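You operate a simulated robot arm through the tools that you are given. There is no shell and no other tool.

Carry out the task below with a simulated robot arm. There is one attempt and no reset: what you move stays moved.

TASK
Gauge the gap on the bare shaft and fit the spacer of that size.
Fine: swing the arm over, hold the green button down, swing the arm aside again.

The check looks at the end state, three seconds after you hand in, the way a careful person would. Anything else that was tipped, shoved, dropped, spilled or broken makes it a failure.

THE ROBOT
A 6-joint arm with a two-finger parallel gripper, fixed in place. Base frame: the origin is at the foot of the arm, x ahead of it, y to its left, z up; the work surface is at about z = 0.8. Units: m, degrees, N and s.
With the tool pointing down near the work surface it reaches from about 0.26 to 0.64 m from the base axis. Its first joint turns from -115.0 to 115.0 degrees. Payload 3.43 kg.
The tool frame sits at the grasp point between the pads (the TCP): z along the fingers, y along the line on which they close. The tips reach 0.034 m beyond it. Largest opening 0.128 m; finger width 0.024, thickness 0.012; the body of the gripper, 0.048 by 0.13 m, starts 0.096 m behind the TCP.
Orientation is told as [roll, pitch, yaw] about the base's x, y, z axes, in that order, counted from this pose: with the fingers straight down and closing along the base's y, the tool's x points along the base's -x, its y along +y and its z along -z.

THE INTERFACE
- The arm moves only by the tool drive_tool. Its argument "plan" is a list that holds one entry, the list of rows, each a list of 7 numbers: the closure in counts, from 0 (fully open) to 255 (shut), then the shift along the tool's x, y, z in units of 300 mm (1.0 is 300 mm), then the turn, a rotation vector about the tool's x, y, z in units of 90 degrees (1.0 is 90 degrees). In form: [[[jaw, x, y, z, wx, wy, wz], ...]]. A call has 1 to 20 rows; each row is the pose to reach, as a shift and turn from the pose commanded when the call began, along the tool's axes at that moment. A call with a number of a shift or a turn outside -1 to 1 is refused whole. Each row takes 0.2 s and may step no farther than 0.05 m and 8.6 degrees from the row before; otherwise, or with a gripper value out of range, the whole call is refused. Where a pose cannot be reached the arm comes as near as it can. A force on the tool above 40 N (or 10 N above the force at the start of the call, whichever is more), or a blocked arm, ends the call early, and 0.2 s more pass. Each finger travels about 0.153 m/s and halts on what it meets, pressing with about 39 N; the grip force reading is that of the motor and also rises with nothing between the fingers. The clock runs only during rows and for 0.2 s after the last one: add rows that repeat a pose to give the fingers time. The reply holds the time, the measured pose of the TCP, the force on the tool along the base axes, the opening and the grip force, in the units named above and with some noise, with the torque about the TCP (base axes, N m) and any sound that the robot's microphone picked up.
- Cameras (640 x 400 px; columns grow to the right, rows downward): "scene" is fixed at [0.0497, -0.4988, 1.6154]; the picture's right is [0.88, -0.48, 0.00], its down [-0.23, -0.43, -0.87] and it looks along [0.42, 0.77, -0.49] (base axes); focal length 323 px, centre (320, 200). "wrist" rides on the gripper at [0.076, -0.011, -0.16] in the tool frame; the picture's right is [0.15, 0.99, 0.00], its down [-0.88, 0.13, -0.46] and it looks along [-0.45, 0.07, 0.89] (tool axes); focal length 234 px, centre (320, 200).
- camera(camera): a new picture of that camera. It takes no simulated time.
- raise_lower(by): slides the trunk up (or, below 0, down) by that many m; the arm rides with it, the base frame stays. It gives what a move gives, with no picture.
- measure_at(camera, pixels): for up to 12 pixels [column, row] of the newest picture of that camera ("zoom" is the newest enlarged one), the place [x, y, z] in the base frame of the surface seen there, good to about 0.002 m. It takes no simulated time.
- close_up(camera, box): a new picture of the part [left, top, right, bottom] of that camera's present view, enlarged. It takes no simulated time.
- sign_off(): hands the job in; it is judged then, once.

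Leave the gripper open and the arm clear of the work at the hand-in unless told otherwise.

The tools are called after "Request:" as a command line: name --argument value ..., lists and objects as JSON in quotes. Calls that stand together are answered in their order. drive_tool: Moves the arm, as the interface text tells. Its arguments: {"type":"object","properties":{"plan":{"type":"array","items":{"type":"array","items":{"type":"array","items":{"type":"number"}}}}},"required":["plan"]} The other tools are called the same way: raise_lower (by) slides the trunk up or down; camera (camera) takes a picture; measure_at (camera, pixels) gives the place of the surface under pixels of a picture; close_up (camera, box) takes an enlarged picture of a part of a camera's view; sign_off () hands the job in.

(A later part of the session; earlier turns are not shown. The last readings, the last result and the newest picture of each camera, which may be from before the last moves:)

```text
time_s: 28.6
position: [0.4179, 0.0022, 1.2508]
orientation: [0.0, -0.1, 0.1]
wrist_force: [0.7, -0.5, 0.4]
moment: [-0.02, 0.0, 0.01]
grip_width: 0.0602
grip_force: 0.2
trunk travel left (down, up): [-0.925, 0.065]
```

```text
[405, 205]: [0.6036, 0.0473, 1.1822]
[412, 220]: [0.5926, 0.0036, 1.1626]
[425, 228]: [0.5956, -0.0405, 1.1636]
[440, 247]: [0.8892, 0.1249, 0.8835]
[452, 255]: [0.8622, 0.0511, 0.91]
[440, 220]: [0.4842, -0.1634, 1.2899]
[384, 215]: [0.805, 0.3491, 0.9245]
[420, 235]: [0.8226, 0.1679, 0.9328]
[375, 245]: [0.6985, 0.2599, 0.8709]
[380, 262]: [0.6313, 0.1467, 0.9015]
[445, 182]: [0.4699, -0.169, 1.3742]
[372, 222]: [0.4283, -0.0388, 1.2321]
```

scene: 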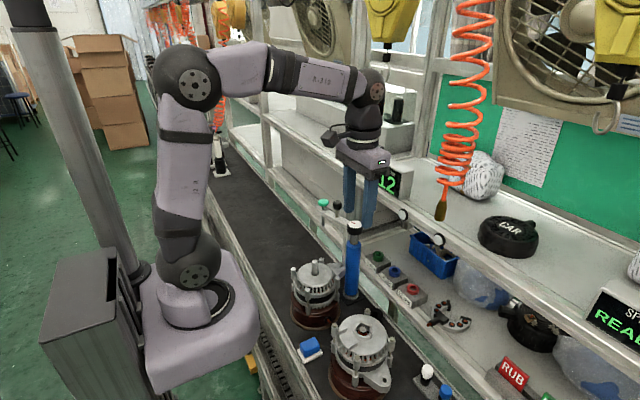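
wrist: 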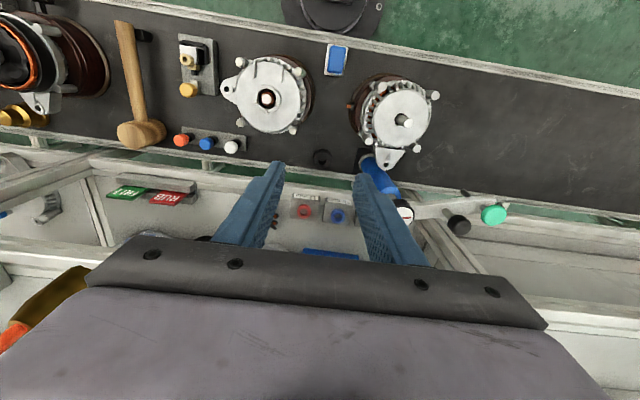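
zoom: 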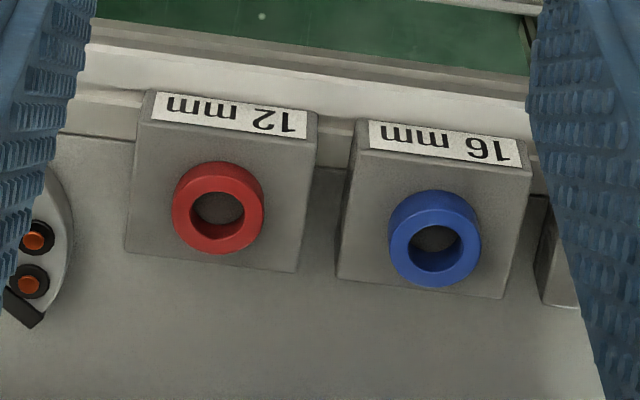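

Request:
measure_at --camera "zoom" --pixels '[[217, 168], [181, 205], [256, 205], [217, 244], [217, 210], [150, 150], [290, 170], [200, 255], [155, 95], [310, 115], [290, 268], [130, 248]]'

Request:
close_up --camera "scene" --box '[380, 180, 480, 260]'

Request:
measure_at --camera "zoom" --pixels '[[147, 180], [180, 170], [180, 215], [190, 230], [230, 230], [220, 190], [200, 240], [300, 290], [120, 190], [140, 215], [387, 200], [300, 240]]'

```text
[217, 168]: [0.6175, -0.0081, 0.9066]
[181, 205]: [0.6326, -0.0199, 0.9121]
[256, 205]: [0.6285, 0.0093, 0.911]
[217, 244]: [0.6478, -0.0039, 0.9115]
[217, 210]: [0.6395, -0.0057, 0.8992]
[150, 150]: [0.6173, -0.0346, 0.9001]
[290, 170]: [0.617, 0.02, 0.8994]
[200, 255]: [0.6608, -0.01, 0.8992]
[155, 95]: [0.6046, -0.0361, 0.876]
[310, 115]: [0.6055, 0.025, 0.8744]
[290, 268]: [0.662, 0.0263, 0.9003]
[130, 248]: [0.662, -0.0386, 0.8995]
```

```text
5.00 times, centred on (430, 220) of scene
```

zoom: 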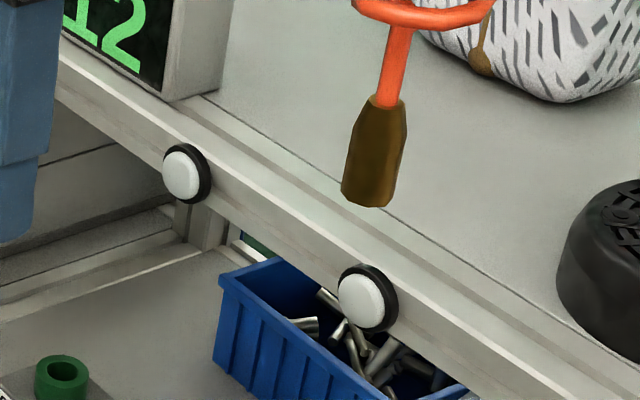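

```text
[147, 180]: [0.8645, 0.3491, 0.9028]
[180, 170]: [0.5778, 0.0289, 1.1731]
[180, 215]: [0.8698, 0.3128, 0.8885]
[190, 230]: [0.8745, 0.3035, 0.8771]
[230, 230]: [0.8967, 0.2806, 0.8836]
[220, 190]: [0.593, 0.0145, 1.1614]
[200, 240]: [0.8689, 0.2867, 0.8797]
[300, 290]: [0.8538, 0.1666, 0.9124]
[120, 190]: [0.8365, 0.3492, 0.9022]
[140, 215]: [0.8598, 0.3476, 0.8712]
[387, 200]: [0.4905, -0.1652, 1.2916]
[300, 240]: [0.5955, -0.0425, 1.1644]
```

The ring centre is (0.6345, −0.005), top z 0.912. The upper shelf bar's front is at x 0.593 and its white knobs stick out to x 0.577. I'll tilt the tool 35° forward while moving to (0.46, −0.005, 1.15), well in front of the shelf.

Request:
drive_tool --plan '[[[135, -0.02, -0.0033, 0.0476, 0, -0.0556, 0], [135, -0.04, -0.0067, 0.0952, 0, -0.1111, 0], [135, -0.06, -0.01, 0.1428, 0, -0.1667, 0], [135, -0.08, -0.0133, 0.1904, 0, -0.2222, 0], [135, -0.1, -0.0167, 0.238, 0, -0.2778, 0], [135, -0.12, -0.02, 0.2856, 0, -0.3333, 0], [135, -0.14, -0.0233, 0.333, 0, -0.3889, 0], [135, -0.14, -0.0233, 0.333, 0, -0.3889, 0]]]'

Request:
camera --camera "wrist"

Request:
camera --camera "scene"

```text
time_s: 30.4
position: [0.4602, -0.0058, 1.1491]
orientation: [0.0, -35.1, 0.0]
wrist_force: [-0.2, -0.5, 0.0]
moment: [0.03, -0.02, 0.01]
grip_width: 0.0602
grip_force: 0.0
trunk travel left (down, up): [-0.925, 0.065]
```

```text
taken
```

wrist: 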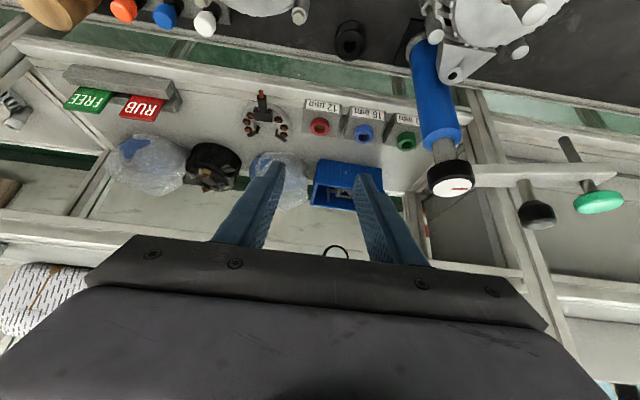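

```text
taken
```

scene: 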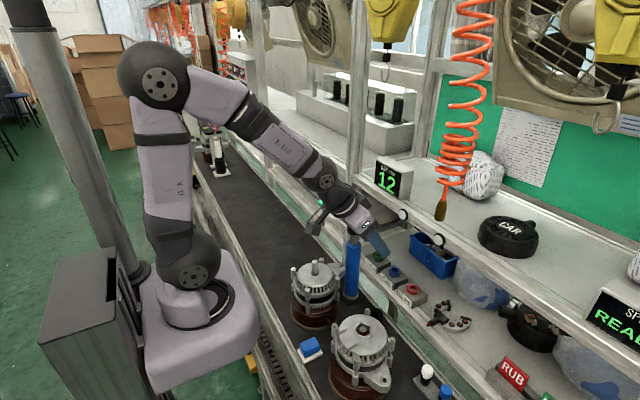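

The arm reached the tilted pose exactly. I'll re-measure the red ring at (320,127) from this viewpoint.

Request:
close_up --camera "wrist" --box '[290, 95, 370, 145]'

Request:
measure_at --camera "zoom" --pixels '[[240, 200], [160, 250], [320, 250], [240, 300], [240, 250], [175, 245], [308, 245], [240, 215], [150, 200], [340, 200], [150, 310], [340, 310]]'

```text
8.00 times, centred on (330, 120) of wrist
```

zoom: 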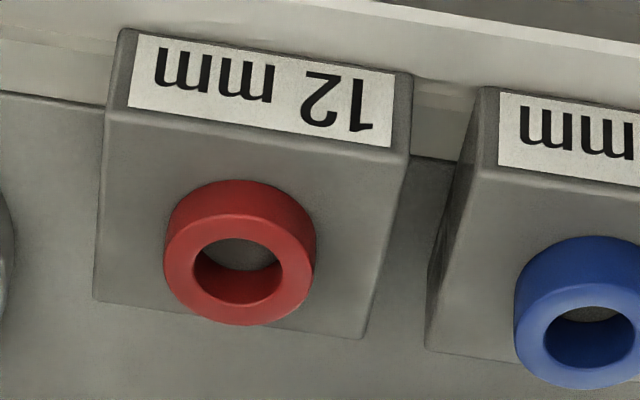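

```text
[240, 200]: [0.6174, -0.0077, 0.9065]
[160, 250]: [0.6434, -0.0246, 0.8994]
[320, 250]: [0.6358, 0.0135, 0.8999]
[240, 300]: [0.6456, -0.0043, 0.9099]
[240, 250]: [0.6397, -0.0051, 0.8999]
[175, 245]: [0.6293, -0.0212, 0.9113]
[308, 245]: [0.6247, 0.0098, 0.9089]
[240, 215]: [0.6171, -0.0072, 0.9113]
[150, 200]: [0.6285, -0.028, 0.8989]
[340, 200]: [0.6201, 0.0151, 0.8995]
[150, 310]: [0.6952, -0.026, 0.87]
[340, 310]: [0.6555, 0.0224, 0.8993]
```

The ring centre is confirmed at (0.6347, −0.0055). The grasp point lies almost straight along the tool axis, so I'll advance 180 mm along it, stop 85 mm short, and check the shelf clearance.

Request:
drive_tool --plan '[[[135, -0.01, 0, 0.1, 0, 0, 0], [135, -0.02, 0, 0.2, 0, 0, 0], [135, -0.03, 0, 0.3, 0, 0, 0], [135, -0.03, 0, 0.4, 0, 0, 0], [135, -0.03, 0, 0.5, 0, 0, 0], [135, -0.03, 0, 0.6, 0, 0, 0], [135, -0.03, 0, 0.6, 0, 0, 0]]]'

Request:
camera --camera "wrist"

Request:
close_up --camera "scene" --box '[300, 150, 480, 310]'

```text
time_s: 32.0
position: [0.5712, -0.0051, 1.0074]
orientation: [0.0, -35.0, 0.1]
wrist_force: [-0.9, 0.0, 0.2]
moment: [0.02, -0.01, 0.01]
grip_width: 0.0605
grip_force: 0.1
out of reach, approached as far as the arm can: row 3
trunk travel left (down, up): [-0.925, 0.065]
```

```text
taken
```

wrist: 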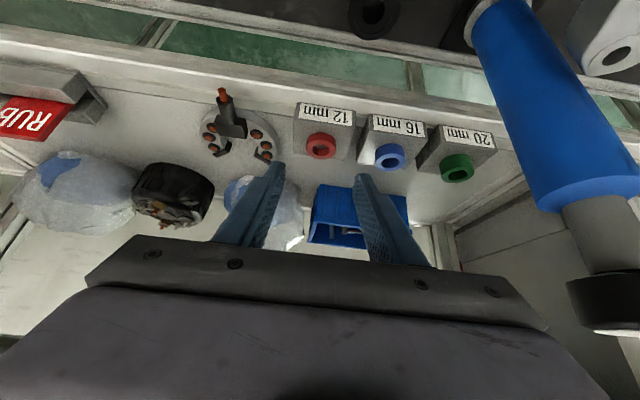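

```text
2.50 times, centred on (390, 230) of scene
```

zoom: 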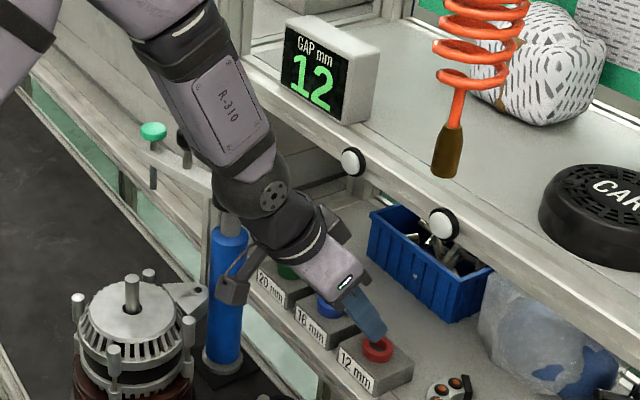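

The arm has reached the intermediate pose. Before going the last 85 mm, I'll measure points on the wrist and forearm to judge the clearance to the shelf bar (x 0.593) and the white knob (x 0.577).

Request:
measure_at --camera "zoom" --pixels '[[310, 215], [325, 235], [345, 235], [275, 200], [280, 160], [255, 110], [330, 260], [355, 275], [240, 70], [300, 200], [375, 345], [365, 300]]'

Request:
measure_at --camera "wrist" --pixels '[[320, 142], [305, 145], [336, 146], [320, 158], [320, 148]]'

```text
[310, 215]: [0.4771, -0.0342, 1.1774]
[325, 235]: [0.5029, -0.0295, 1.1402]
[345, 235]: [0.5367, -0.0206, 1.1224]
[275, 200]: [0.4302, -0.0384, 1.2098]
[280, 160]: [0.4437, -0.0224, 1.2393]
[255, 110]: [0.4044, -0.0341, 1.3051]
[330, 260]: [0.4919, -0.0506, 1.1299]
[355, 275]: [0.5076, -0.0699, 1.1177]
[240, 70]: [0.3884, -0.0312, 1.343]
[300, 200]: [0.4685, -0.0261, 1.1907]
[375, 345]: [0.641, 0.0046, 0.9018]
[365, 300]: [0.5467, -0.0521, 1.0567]
```

```text
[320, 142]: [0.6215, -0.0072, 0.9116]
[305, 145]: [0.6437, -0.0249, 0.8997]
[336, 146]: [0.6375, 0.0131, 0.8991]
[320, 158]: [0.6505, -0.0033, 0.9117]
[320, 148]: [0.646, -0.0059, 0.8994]
```

The wrist will clear the shelf bar by more than 8 cm in the final pose. I'll advance to about 8 mm short of the grasp and look.

Request:
drive_tool --plan '[[[135, 0, 0, 0.08, 0, 0, 0], [135, 0, 0, 0.16, 0, 0, 0], [135, 0, 0, 0.22, 0, 0, 0], [135, 0, 0, 0.258, 0, 0, 0], [135, 0, 0, 0.258, 0, 0, 0]]]'

Request:
close_up --camera "wrist" --box '[220, 100, 420, 225]'

Request:
close_up --camera "scene" --box '[340, 200, 480, 310]'

```text
time_s: 33.2
position: [0.6159, -0.0038, 0.9436]
orientation: [0.0, -35.0, 0.0]
wrist_force: [-0.6, -0.4, 0.6]
moment: [0.04, -0.02, -0.02]
grip_width: 0.0605
grip_force: 0.2
trunk travel left (down, up): [-0.925, 0.065]
```

```text
3.20 times, centred on (320, 162) of wrist
```

zoom: 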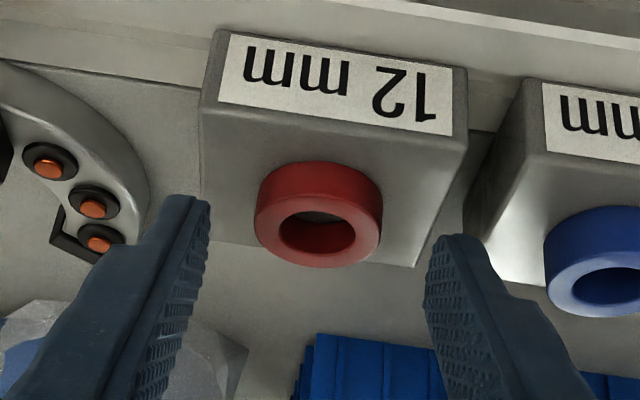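

```text
3.64 times, centred on (410, 255) of scene
```

zoom: 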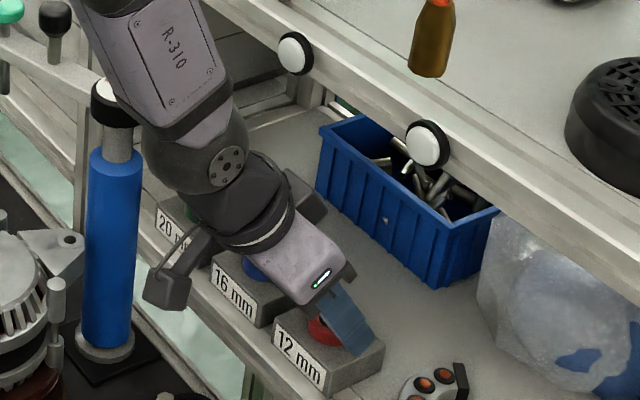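

The fingertips straddle the red ring evenly, with about 46 px on each side in the zoom. I'll advance the last 7 mm in small steps and check the force.

Request:
drive_tool --plan '[[[135, 0, 0, 0.008, 0, 0, 0], [135, 0, 0, 0.015, 0, 0, 0], [135, 0, 0, 0.02, 0, 0, 0], [135, 0, 0, 0.024, 0, 0, 0], [135, 0, 0, 0.024, 0, 0, 0]]]'

Request:
close_up --camera "wrist" --box '[220, 100, 420, 225]'

Request:
close_up --camera "scene" --box '[390, 260, 450, 310]'

```text
time_s: 34.4
position: [0.6191, -0.0046, 0.9378]
orientation: [0.0, -35.0, 0.1]
wrist_force: [0.0, -0.5, -1.0]
moment: [-0.05, 0.02, -0.02]
grip_width: 0.0605
grip_force: 0.0
trunk travel left (down, up): [-0.925, 0.065]
```

```text
3.20 times, centred on (320, 162) of wrist
```

zoom: 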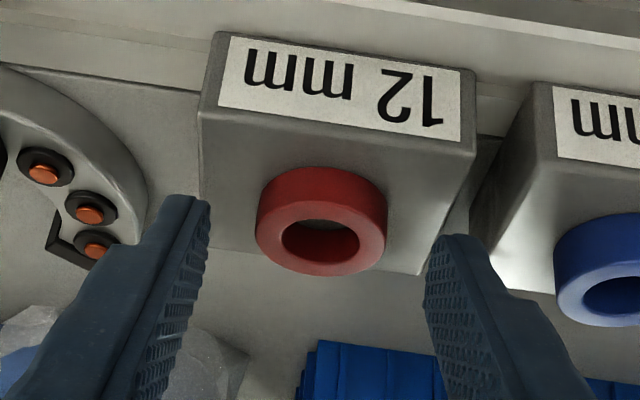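

```text
8.00 times, centred on (420, 285) of scene
```

zoom: 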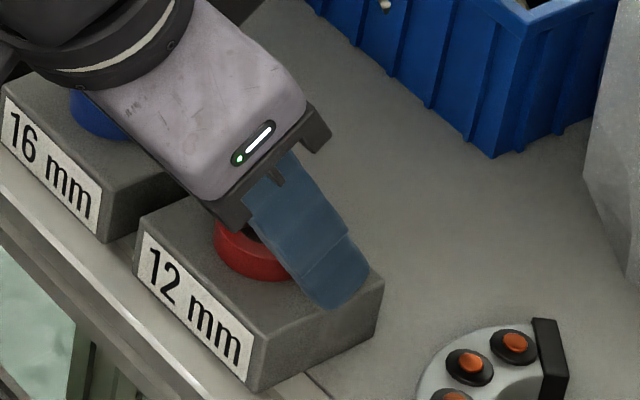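

I'll measure the near fingertip's corners against the block and ring to verify the depth and fore-aft position before closing.

Request:
measure_at --camera "zoom" --pixels '[[318, 303], [330, 300], [345, 290], [362, 272], [350, 240], [300, 270], [290, 250], [250, 265], [325, 275]]'

Request:
close_up --camera "wrist" --box '[260, 140, 380, 210]'

Request:
measure_at --camera "zoom" --pixels '[[120, 145], [130, 160], [490, 205], [505, 210], [310, 145], [310, 290], [210, 200], [420, 200]]'

```text
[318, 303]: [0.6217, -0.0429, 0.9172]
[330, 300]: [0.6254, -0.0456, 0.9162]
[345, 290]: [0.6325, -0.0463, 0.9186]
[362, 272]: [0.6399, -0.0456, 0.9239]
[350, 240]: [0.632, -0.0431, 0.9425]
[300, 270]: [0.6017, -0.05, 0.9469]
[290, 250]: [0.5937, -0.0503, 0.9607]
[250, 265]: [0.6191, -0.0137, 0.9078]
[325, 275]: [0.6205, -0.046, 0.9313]
```

```text
5.33 times, centred on (320, 175) of wrist
```

zoom: 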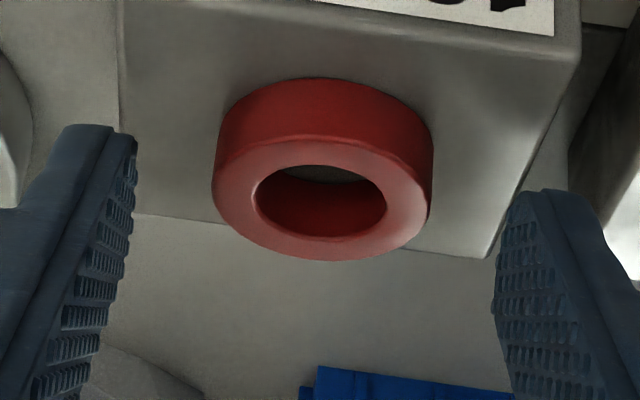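

```text
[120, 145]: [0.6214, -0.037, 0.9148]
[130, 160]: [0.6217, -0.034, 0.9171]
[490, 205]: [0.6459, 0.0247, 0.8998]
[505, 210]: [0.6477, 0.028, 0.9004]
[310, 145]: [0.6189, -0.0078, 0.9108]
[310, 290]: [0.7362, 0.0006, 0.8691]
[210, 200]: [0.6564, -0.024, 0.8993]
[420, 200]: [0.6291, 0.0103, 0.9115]
```

The fingertip seems a bit higher than computed. I'll take a tighter zoom around it to see its true lower edge.

Request:
close_up --camera "scene" --box '[405, 270, 435, 300]'

Request:
measure_at --camera "zoom" --pixels '[[320, 200], [300, 230], [340, 230], [360, 230], [320, 240], [380, 200], [400, 190], [340, 250], [360, 245], [300, 250], [410, 180], [280, 220]]'

```text
13.33 times, centred on (420, 285) of scene
```

zoom: 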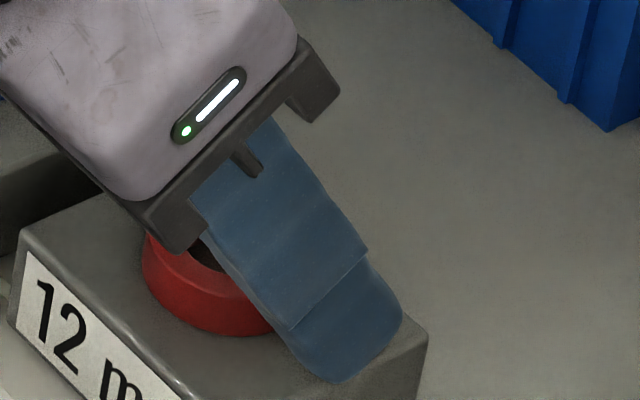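

```text
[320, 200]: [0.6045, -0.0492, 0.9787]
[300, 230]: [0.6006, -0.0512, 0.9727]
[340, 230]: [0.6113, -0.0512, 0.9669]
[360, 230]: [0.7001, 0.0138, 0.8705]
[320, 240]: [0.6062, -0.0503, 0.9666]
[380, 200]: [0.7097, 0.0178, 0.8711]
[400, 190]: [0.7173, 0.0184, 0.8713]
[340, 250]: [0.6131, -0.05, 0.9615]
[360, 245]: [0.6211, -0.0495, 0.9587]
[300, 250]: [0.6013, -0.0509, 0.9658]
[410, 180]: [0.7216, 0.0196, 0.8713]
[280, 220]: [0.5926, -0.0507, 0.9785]
```

The fingertip's lower edge runs from about (300,360) through (340,380) to (402,320) in this zoom. I'll measure along it, and the block edge nearby.

Request:
measure_at --camera "zoom" --pixels '[[295, 345], [305, 362], [320, 373], [340, 380], [360, 371], [380, 355], [395, 335], [400, 315], [350, 330], [290, 330], [420, 350], [250, 360]]'

```text
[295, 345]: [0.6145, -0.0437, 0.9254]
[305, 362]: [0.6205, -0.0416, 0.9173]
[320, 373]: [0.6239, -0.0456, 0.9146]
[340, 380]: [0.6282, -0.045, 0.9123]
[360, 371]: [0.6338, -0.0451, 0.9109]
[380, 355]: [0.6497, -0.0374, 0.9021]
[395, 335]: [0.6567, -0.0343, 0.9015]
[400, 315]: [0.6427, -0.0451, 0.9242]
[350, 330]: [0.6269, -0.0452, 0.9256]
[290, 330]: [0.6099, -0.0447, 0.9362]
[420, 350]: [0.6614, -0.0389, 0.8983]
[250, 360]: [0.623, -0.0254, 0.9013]
```

The fingertips have rounded ends and sit about 8–10 mm above the block top, so they'd catch only a thin rim of the ring. I'll advance another 4 mm along the tool in 1 mm steps, watching the contact force.

Request:
drive_tool --plan '[[[135, 0, 0, 0.004, 0, 0, 0], [135, 0, 0, 0.008, 0, 0, 0], [135, 0, 0, 0.0125, 0, 0, 0], [135, 0, 0, 0.0125, 0, 0, 0]]]'

Request:
close_up --camera "scene" --box '[405, 270, 435, 300]'

Request:
measure_at --camera "zoom" --pixels '[[305, 370], [320, 380], [340, 386], [350, 384], [360, 378], [370, 372], [330, 384], [400, 325], [395, 345], [300, 352]]'

```text
time_s: 35.4
position: [0.6223, -0.0043, 0.9349]
orientation: [0.0, -35.0, 0.0]
wrist_force: [-1.0, -0.3, 0.5]
moment: [0.02, -0.03, 0.0]
grip_width: 0.0603
grip_force: 0.0
trunk travel left (down, up): [-0.925, 0.065]
```

```text
13.33 times, centred on (420, 285) of scene
```

zoom: 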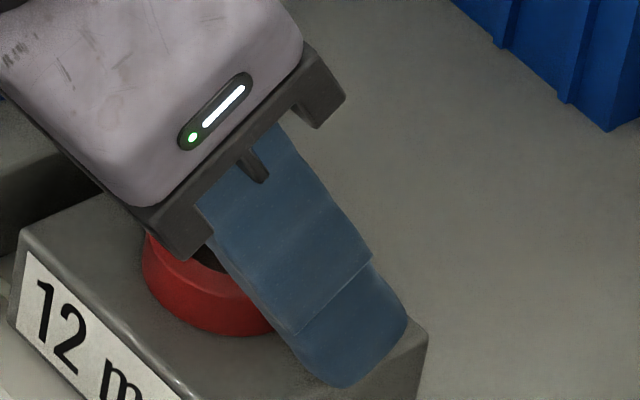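

```text
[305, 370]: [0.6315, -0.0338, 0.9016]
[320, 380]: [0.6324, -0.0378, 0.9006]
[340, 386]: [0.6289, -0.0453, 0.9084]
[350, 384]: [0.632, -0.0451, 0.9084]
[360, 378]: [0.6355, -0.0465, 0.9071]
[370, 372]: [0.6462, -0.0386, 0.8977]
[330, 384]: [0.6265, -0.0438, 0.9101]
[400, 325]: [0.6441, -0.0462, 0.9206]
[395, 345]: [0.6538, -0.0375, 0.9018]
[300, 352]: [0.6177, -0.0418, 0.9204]
```

The lowest edge is now at about z 0.907, right below the ring's centreline, with no contact force. I'll go straight down 3.5 mm more so the pads cover most of the ring's height.

Request:
drive_tool --plan '[[[135, 0.002, 0, 0.003, 0, 0, 0], [135, 0.0045, 0, 0.0065, 0, 0, 0], [135, 0.0067, 0, 0.0096, 0, 0, 0], [135, 0.0067, 0, 0.0096, 0, 0, 0]]]'

Request:
close_up --camera "scene" --box '[405, 270, 435, 300]'

Request:
close_up --camera "wrist" --box '[260, 140, 380, 210]'

```text
time_s: 36.4
position: [0.6226, -0.003, 0.9349]
orientation: [0.0, -35.4, 0.0]
wrist_force: [-2.3, 2.3, 11.1]
moment: [0.19, -0.02, -0.01]
grip_width: 0.0605
grip_force: 0.0
trunk travel left (down, up): [-0.925, 0.065]
```

```text
13.33 times, centred on (420, 285) of scene
```

zoom: 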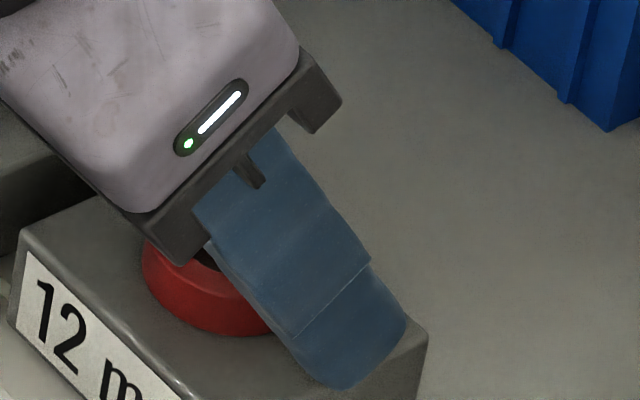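

```text
5.33 times, centred on (320, 175) of wrist
```

zoom: 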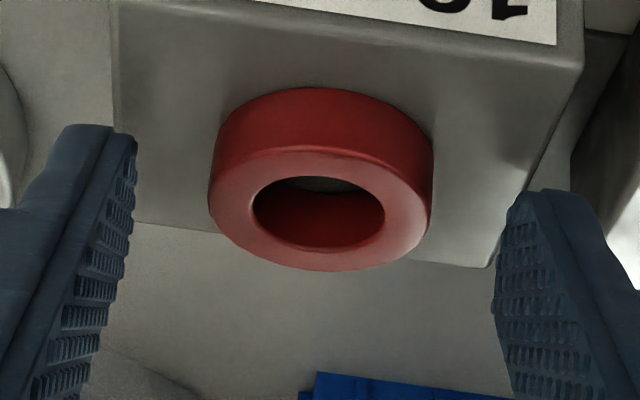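

The tips touched the block top, about 11 N upward, which matches the given finger length. I'll back up about 4.5 mm and 2 mm rearward from the command so the tips hover just above the block, then close on the ring.

Request:
drive_tool --plan '[[[135, -0.0031, 0, -0.0161, 0, 0, 0], [135, -0.0031, 0, -0.0161, 0, 0, 0], [160, -0.0031, 0, -0.0161, 0, 0, 0], [185, -0.0031, 0, -0.0161, 0, 0, 0], [255, -0.0031, 0, -0.0161, 0, 0, 0], [255, -0.0031, 0, -0.0161, 0, 0, 0], [255, -0.0031, 0, -0.0161, 0, 0, 0], [255, -0.0031, 0, -0.0161, 0, 0, 0]]]'

Request:
close_up --camera "wrist" --box '[260, 120, 380, 210]'

Request:
close_up --camera "scene" --box '[390, 260, 450, 310]'

```text
time_s: 38.2
position: [0.6189, -0.0045, 0.9367]
orientation: [-0.1, -35.1, 0.0]
wrist_force: [0.2, 0.6, 0.1]
moment: [0.02, -0.06, -0.01]
grip_width: 0.033
grip_force: 39.1
trunk travel left (down, up): [-0.925, 0.065]
```

```text
4.44 times, centred on (320, 165) of wrist
```

zoom: 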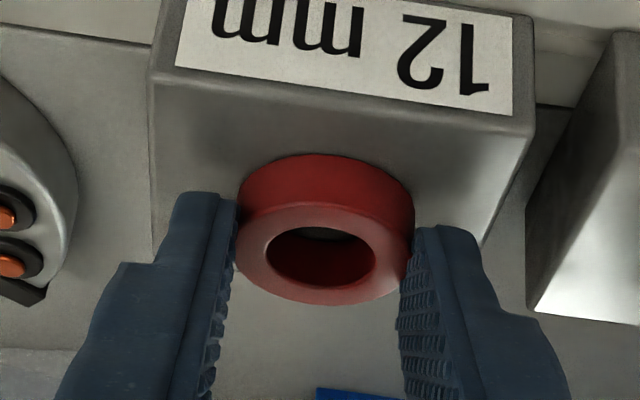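

```text
8.00 times, centred on (420, 285) of scene
```

zoom: 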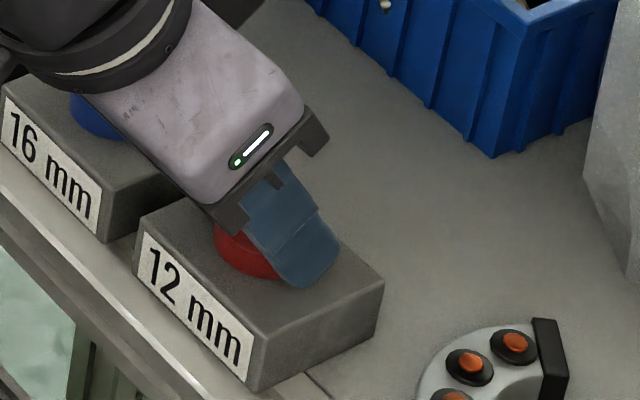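

The jaws stopped at 33 mm with 39 N, so the ring is gripped. I'll lift straight up 25 mm slowly and check that it came along level.

Request:
drive_tool --plan '[[[255, -0.0077, 0, -0.0109, 0, 0, 0], [255, -0.0153, 0, -0.0218, 0, 0, 0], [255, -0.0287, 0, -0.041, 0, 0, 0], [255, -0.0478, 0, -0.0683, 0, 0, 0], [255, -0.0478, 0, -0.0683, 0, 0, 0]]]'

Request:
close_up --camera "wrist" --box '[260, 120, 380, 210]'

Request:
close_up --camera "scene" --box '[380, 250, 450, 310]'

```text
time_s: 39.4
position: [0.6198, -0.0051, 0.9627]
orientation: [0.1, -35.0, -0.1]
wrist_force: [-0.7, 0.1, -0.2]
moment: [0.0, -0.03, 0.01]
grip_width: 0.0001
grip_force: 32.9
trunk travel left (down, up): [-0.925, 0.065]
```

```text
4.44 times, centred on (320, 165) of wrist
```

zoom: 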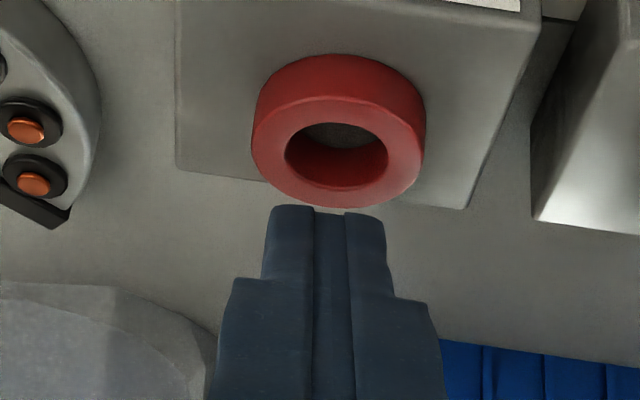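

```text
6.67 times, centred on (415, 280) of scene
```

zoom: 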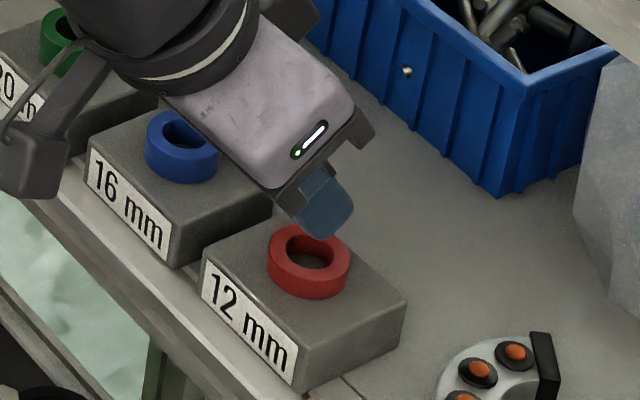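

The ring slipped out: the jaws closed fully and the red ring stayed on its block, apparently almost unmoved. The grip was too shallow with this much tilt. I'll open the jaws and measure the wrist's forward outline to see how much less tilt the shelf allows.

Request:
drive_tool --plan '[[[255, 0, 0, -0.06, 0, 0, 0], [135, 0, 0, -0.12, 0, 0, 0], [135, 0, 0, -0.12, 0, 0, 0], [135, 0, 0, -0.12, 0, 0, 0]]]'

Request:
close_up --camera "scene" --box '[330, 180, 450, 310]'

Request:
measure_at --camera "zoom" --pixels '[[240, 55], [268, 95], [285, 130], [310, 160], [335, 185], [350, 215], [370, 235], [225, 30], [300, 175], [390, 255], [255, 110], [390, 350]]'

Request:
close_up --camera "wrist" --box '[280, 110, 360, 170]'

```text
time_s: 40.4
position: [0.5982, -0.005, 0.9912]
orientation: [0.1, -35.0, 0.0]
wrist_force: [-0.9, -0.2, 0.1]
moment: [0.01, -0.04, 0.01]
grip_width: 0.0602
grip_force: 0.1
trunk travel left (down, up): [-0.925, 0.065]
```

```text
3.08 times, centred on (390, 245) of scene
```

zoom: 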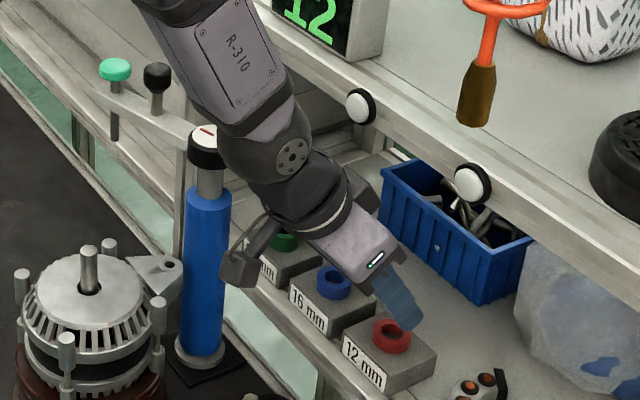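

```text
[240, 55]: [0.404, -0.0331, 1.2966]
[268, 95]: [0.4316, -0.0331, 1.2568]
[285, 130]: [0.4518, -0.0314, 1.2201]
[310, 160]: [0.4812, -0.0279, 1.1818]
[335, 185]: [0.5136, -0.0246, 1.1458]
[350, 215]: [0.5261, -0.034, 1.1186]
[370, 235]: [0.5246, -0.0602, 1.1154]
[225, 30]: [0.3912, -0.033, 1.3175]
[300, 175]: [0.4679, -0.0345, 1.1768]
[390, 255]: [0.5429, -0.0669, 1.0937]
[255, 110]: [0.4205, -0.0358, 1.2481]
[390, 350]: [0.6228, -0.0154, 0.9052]
```

```text
6.67 times, centred on (320, 140) of wrist
```

zoom: 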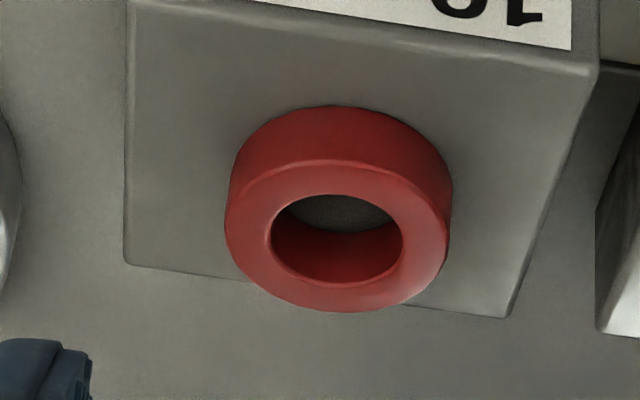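

I'll measure the ring's present position from this close view.

Request:
measure_at --camera "zoom" --pixels '[[335, 165], [335, 180], [335, 305], [335, 295], [232, 230], [245, 235], [440, 215], [445, 230], [335, 210], [335, 115], [130, 258], [505, 312]]'

Request:
close_up --camera "scene" --box '[395, 270, 435, 310]'

Request:
measure_at --camera "zoom" --pixels '[[280, 170], [210, 190], [305, 190], [250, 170], [260, 225], [220, 160], [300, 215], [240, 240], [200, 170], [258, 150]]'

```text
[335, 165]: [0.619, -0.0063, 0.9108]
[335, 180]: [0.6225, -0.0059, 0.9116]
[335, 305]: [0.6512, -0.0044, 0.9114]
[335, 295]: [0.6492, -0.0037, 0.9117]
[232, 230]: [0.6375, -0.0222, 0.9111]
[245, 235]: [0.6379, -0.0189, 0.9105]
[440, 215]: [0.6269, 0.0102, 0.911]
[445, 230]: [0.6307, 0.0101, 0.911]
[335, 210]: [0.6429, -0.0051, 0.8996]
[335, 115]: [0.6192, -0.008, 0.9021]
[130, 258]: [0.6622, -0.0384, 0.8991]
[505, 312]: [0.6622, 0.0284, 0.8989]
```

```text
10.00 times, centred on (415, 290) of scene
```

zoom: 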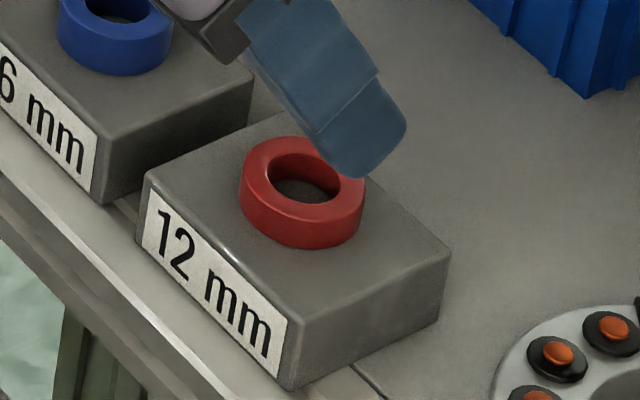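

```text
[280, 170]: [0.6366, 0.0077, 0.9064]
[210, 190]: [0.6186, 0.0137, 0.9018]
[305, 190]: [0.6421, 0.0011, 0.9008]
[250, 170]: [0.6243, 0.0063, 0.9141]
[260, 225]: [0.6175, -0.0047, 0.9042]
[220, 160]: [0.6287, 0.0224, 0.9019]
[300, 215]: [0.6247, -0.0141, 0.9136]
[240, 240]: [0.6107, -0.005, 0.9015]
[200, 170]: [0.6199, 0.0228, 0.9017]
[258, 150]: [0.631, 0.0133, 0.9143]
```

The ring is at (0.6355, −0.0055), about 34 mm in outer diameter, and still sitting flat. I'll re-measure the wrist's forward silhouette more carefully to find a smaller safe tilt.

Request:
close_up --camera "scene" --box '[350, 190, 430, 270]'

Request:
measure_at --camera "zoom" --pixels '[[190, 10], [215, 45], [240, 75], [258, 110], [280, 120], [300, 125], [335, 150], [350, 165], [365, 185], [340, 215], [400, 240], [420, 260]]'

```text
5.00 times, centred on (390, 230) of scene
```

zoom: 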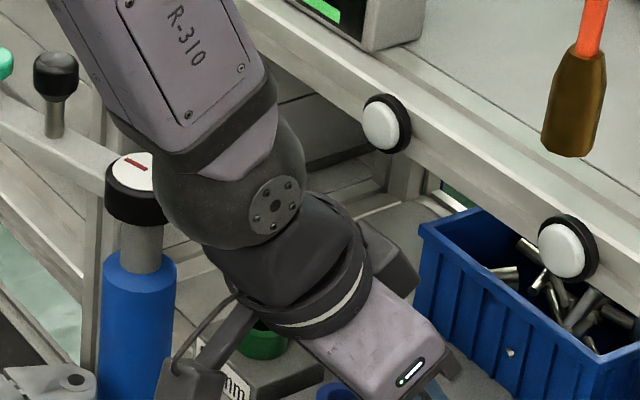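

```text
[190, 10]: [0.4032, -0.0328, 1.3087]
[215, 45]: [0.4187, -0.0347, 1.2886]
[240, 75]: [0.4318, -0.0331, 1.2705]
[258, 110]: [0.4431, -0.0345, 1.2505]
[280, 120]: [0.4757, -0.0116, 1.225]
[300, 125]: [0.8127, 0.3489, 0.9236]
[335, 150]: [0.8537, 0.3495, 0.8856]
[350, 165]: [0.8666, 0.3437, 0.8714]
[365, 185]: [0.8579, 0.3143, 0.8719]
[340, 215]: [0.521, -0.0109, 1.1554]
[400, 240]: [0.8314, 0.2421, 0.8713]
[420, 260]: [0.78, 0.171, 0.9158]
```

I want the fingertip's real shape before retrying. I'll zoom strongly on the near fingertip, now in free space, and sample its outline.

Request:
close_up --camera "scene" --box '[410, 270, 430, 290]'

Request:
close_up --camera "wrist" --box '[200, 150, 440, 300]'

```text
16.00 times, centred on (420, 280) of scene
```

zoom: 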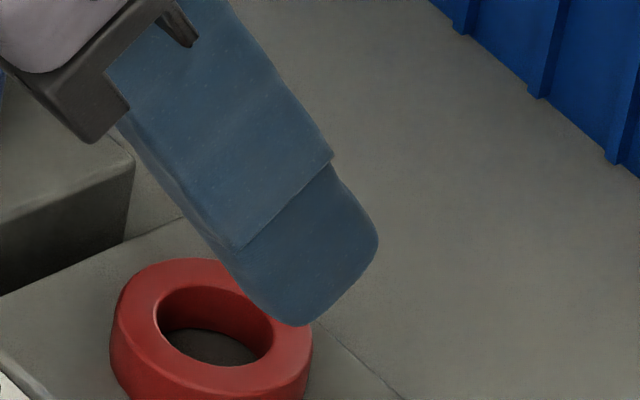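

```text
2.67 times, centred on (320, 225) of wrist
```

zoom: 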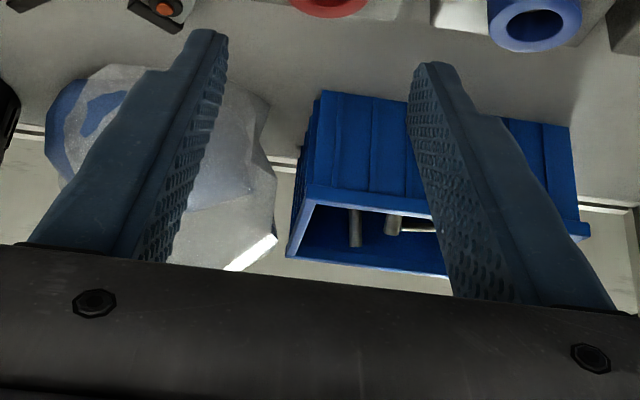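

The tips are rounded at about 8 mm radius, so the earlier grip caught the ring right at the rounded corner. I'll reduce the tilt to 28°, which by my measurements still leaves about 25 mm from the wrist joint to the white knob, and set up 50 mm before a deeper, better centred grasp.

Request:
drive_tool --plan '[[[135, 0.006, -0.001, 0.012, 0, 0.026, 0], [135, 0.012, -0.002, 0.024, 0, 0.052, 0], [135, 0.018, -0.002, 0.036, 0, 0.0778, 0], [135, 0.018, -0.002, 0.036, 0, 0.0778, 0]]]'

Request:
close_up --camera "scene" --box '[340, 180, 460, 310]'

Request:
close_up --camera "wrist" --box '[240, 110, 400, 230]'

```text
time_s: 41.4
position: [0.6008, -0.0059, 0.9788]
orientation: [0.0, -28.1, 0.0]
wrist_force: [-0.4, -0.3, 0.7]
moment: [0.02, 0.0, -0.02]
grip_width: 0.0604
grip_force: 0.0
trunk travel left (down, up): [-0.925, 0.065]
```

```text
3.08 times, centred on (400, 245) of scene
```

zoom: 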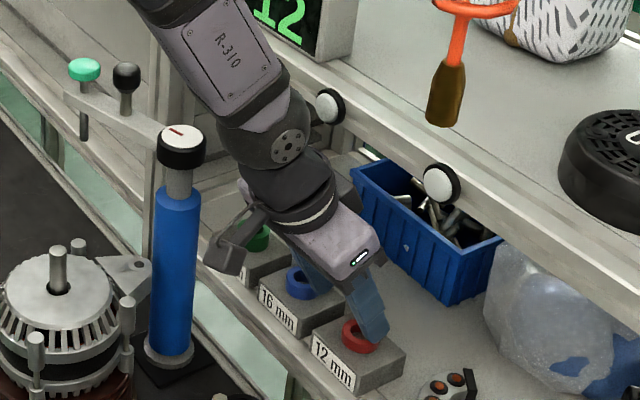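

```text
3.33 times, centred on (320, 170) of wrist
```

zoom: 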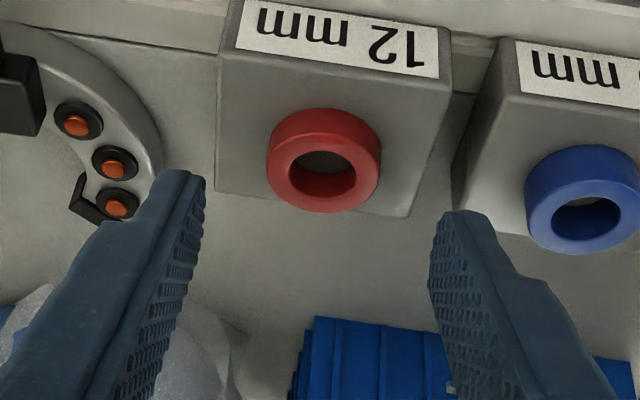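

The ring is centred between the fingers. I'll advance along the tool axis in decreasing steps to within 1–2 mm of the block.

Request:
drive_tool --plan '[[[135, 0, 0, 0.05, 0, 0, 0], [135, 0, 0, 0.1, 0, 0, 0], [135, 0, 0, 0.13, 0, 0, 0], [135, 0, 0, 0.145, 0, 0, 0], [135, 0, 0, 0.155, 0, 0, 0], [135, 0, 0, 0.155, 0, 0, 0]]]'

Request:
close_up --camera "scene" --box '[340, 180, 460, 310]'

Request:
close_up --camera "wrist" --box '[260, 130, 380, 210]'

```text
time_s: 42.8
position: [0.6231, -0.0049, 0.9388]
orientation: [-0.1, -28.0, 0.0]
wrist_force: [-0.5, -0.2, -0.4]
moment: [-0.02, -0.04, -0.01]
grip_width: 0.0604
grip_force: 0.1
trunk travel left (down, up): [-0.925, 0.065]
```

```text
3.08 times, centred on (400, 245) of scene
```

zoom: 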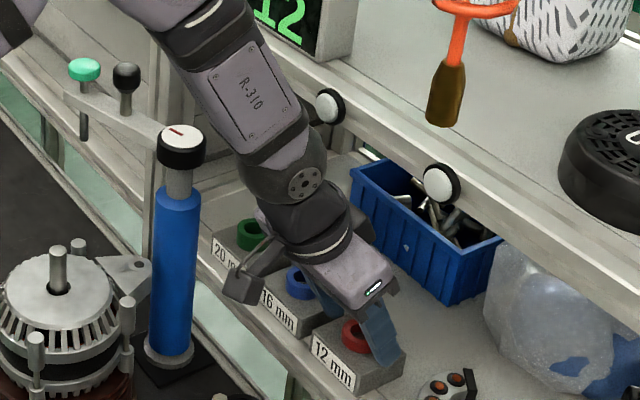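

```text
5.00 times, centred on (320, 170) of wrist
```

zoom: 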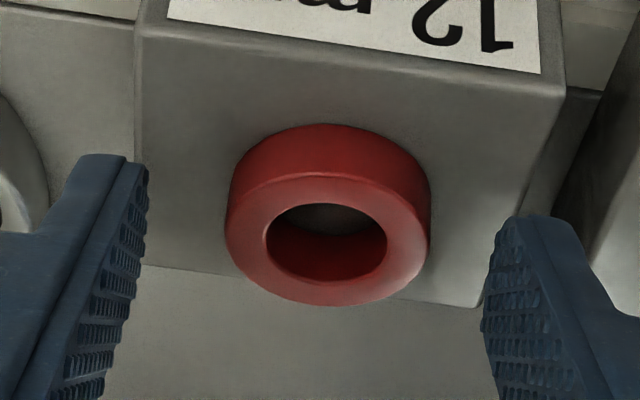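

There's no contact yet. I'll go straight down about 3 mm in 1 mm steps to find the block top.

Request:
drive_tool --plan '[[[135, 0.0016, 0, 0.0029, 0, 0, 0], [135, 0.0031, 0, 0.0059, 0, 0, 0], [135, 0.0047, 0, 0.0088, 0, 0, 0], [135, 0.0047, 0, 0.0088, 0, 0, 0]]]'

```text
time_s: 43.8
position: [0.6229, -0.0065, 0.9362]
orientation: [0.0, -28.1, -0.1]
wrist_force: [-0.7, 0.3, 2.8]
moment: [0.1, 0.02, 0.03]
grip_width: 0.0605
grip_force: 0.2
trunk travel left (down, up): [-0.925, 0.065]
```

The tips just touch the block, 2.8 N at TCP z 0.936. I'll lift 0.5 mm, move 2 mm forward so the ring sits well inside the pads, and close.

Request:
drive_tool --plan '[[[135, -0.0067, 0, 0.0017, 0, 0, 0], [135, -0.0067, 0, 0.0017, 0, 0, 0], [160, -0.0067, 0, 0.0017, 0, 0, 0], [180, -0.0067, 0, 0.0017, 0, 0, 0], [255, -0.0067, 0, 0.0017, 0, 0, 0], [255, -0.0067, 0, 0.0017, 0, 0, 0], [255, -0.0067, 0, 0.0017, 0, 0, 0], [255, -0.0067, 0, 0.0017, 0, 0, 0]]]'

Request:
close_up --camera "wrist" --box '[260, 130, 380, 210]'

Request:
close_up --camera "scene" --box '[395, 270, 435, 310]'

```text
time_s: 45.6
position: [0.6257, -0.0056, 0.9365]
orientation: [0.0, -28.1, -0.1]
wrist_force: [-0.4, 0.0, 0.4]
moment: [-0.01, -0.01, 0.01]
grip_width: 0.0329
grip_force: 38.7
trunk travel left (down, up): [-0.925, 0.065]
```

```text
5.00 times, centred on (320, 170) of wrist
```

zoom: 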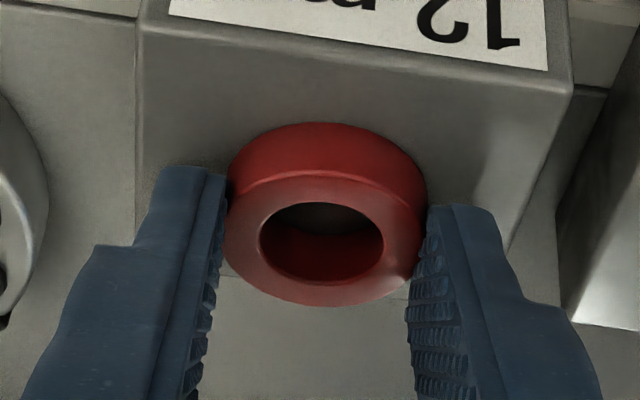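

```text
10.00 times, centred on (415, 290) of scene
```

zoom: 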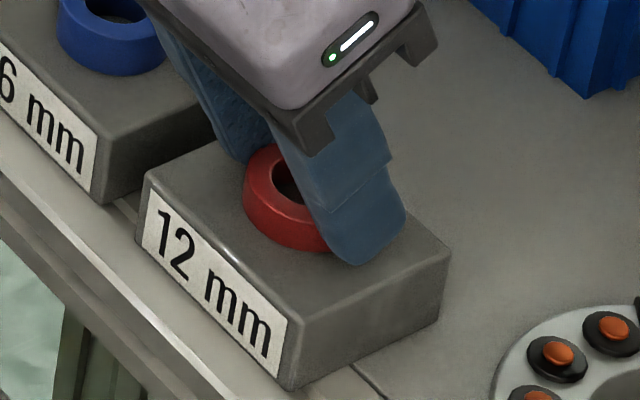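

The jaws hold at 32.9 mm with the ring clearly between the pads. I'll lift just 4 mm slowly and check that the grip width stays.

Request:
drive_tool --plan '[[[255, -0.0016, 0, -0.0029, 0, 0, 0], [255, -0.0031, 0, -0.0059, 0, 0, 0], [255, -0.0047, 0, -0.0088, 0, 0, 0], [255, -0.0063, 0, -0.0118, 0, 0, 0], [255, -0.0063, 0, -0.0118, 0, 0, 0]]]'

Request:
close_up --camera "wrist" --box '[260, 130, 380, 210]'

Request:
close_up --camera "scene" --box '[395, 270, 435, 310]'

```text
time_s: 46.8
position: [0.6256, -0.0049, 0.9397]
orientation: [0.0, -28.0, 0.1]
wrist_force: [-0.7, -0.3, -0.8]
moment: [0.01, 0.02, -0.01]
grip_width: 0.033
grip_force: 38.9
trunk travel left (down, up): [-0.925, 0.065]
```

```text
5.00 times, centred on (320, 170) of wrist
```

zoom: 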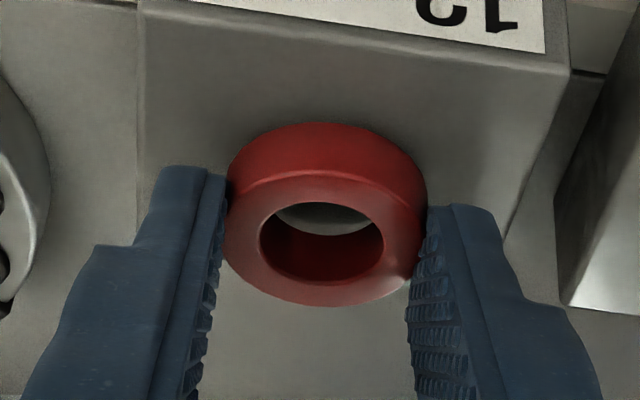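

```text
10.00 times, centred on (415, 290) of scene
```

zoom: 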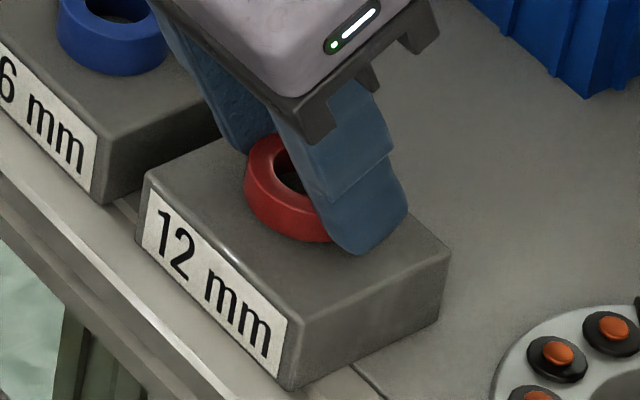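

The ring came up with the gripper and sits unchanged between the pads. I'll back out along the tool axis by 100 mm, then move to a clear spot at about (0.42, −0.005, 1.12).

Request:
drive_tool --plan '[[[255, 0, 0, -0.03, 0, 0, 0], [255, 0, 0, -0.08, 0, 0, 0], [255, 0, 0, -0.14, 0, 0, 0], [255, 0, 0, -0.2, 0, 0, 0], [255, 0, 0, -0.27, 0, 0, 0], [255, 0, 0, -0.333, 0, 0, 0], [255, 0.04, 0, -0.4, 0, 0, 0], [255, 0.08, 0, -0.464, 0, 0, 0], [255, 0.12, 0, -0.528, 0, 0, 0], [255, 0.16, 0, -0.592, 0, 0, 0], [255, 0.2, 0, -0.656, 0, 0, 0], [255, 0.24, 0, -0.72, 0, 0, 0], [255, 0.28, 0, -0.784, 0, 0, 0], [255, 0.31, 0, -0.83, 0, 0, 0], [255, 0.323, 0, -0.852, 0, 0, 0], [255, 0.323, 0, -0.852, 0, 0, 0]]]'

Request:
camera --camera "wrist"

Request:
camera --camera "scene"

```text
time_s: 50.2
position: [0.4195, -0.0052, 1.1197]
orientation: [0.0, -27.9, -0.1]
wrist_force: [-0.1, -0.6, -0.3]
moment: [0.02, 0.01, -0.02]
grip_width: 0.033
grip_force: 38.7
trunk travel left (down, up): [-0.925, 0.065]
```

```text
taken
```

wrist: 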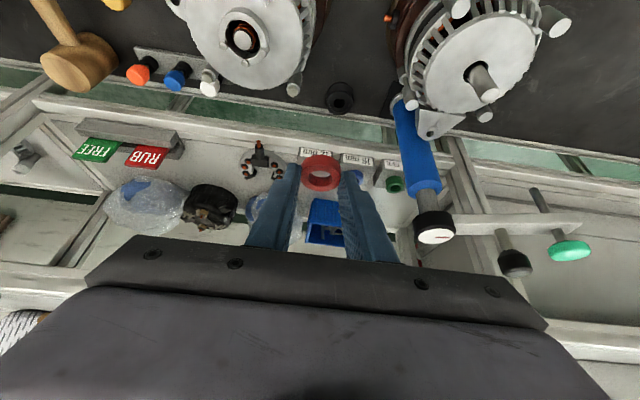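

```text
taken
```

scene: 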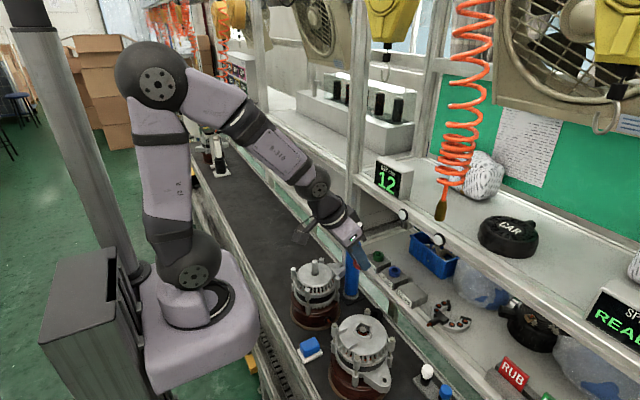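

The ring is out and held. I'll measure its position in the hand and check that it's level.

Request:
close_up --camera "wrist" --box '[280, 140, 360, 200]'

Request:
measure_at --camera "zoom" --pixels '[[320, 150], [320, 165], [320, 295], [320, 285], [230, 215], [410, 225], [220, 230], [425, 240], [320, 110], [320, 130], [260, 265], [385, 270]]'

Request:
close_up --camera "scene" --box '[330, 235, 390, 285]'

Request:
measure_at --camera "zoom" --pixels '[[300, 190], [290, 210], [310, 220], [280, 200], [295, 240], [270, 230], [320, 200]]'

```text
6.67 times, centred on (320, 170) of wrist
```

zoom: 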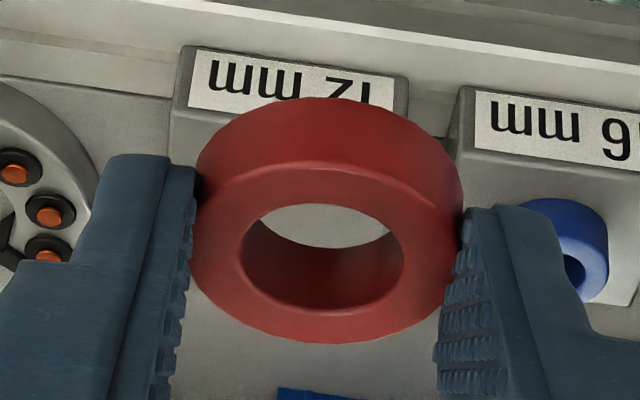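

```text
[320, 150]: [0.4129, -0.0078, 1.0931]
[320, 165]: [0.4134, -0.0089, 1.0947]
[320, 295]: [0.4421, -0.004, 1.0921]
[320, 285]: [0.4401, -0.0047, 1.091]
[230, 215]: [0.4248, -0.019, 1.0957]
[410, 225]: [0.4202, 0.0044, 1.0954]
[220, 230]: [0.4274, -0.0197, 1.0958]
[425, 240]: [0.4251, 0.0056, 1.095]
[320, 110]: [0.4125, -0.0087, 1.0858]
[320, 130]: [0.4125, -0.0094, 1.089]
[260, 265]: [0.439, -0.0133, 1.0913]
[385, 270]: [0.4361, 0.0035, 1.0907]
```

```text
8.00 times, centred on (360, 260) of scene
```

zoom: 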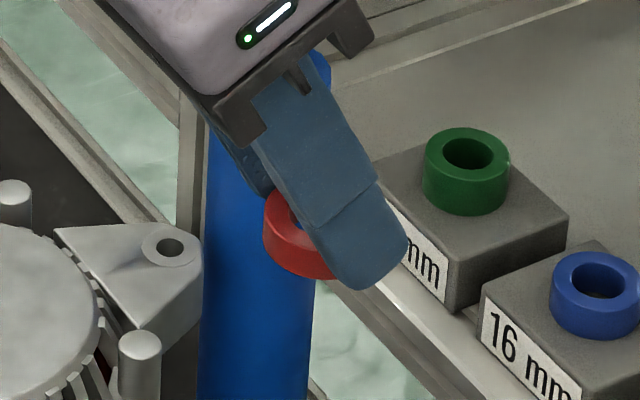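

```text
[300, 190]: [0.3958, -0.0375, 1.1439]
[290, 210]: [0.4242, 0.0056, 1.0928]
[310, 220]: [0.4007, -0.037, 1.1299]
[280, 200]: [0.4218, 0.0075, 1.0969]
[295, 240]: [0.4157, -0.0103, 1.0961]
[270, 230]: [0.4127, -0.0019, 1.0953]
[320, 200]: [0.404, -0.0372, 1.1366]
```

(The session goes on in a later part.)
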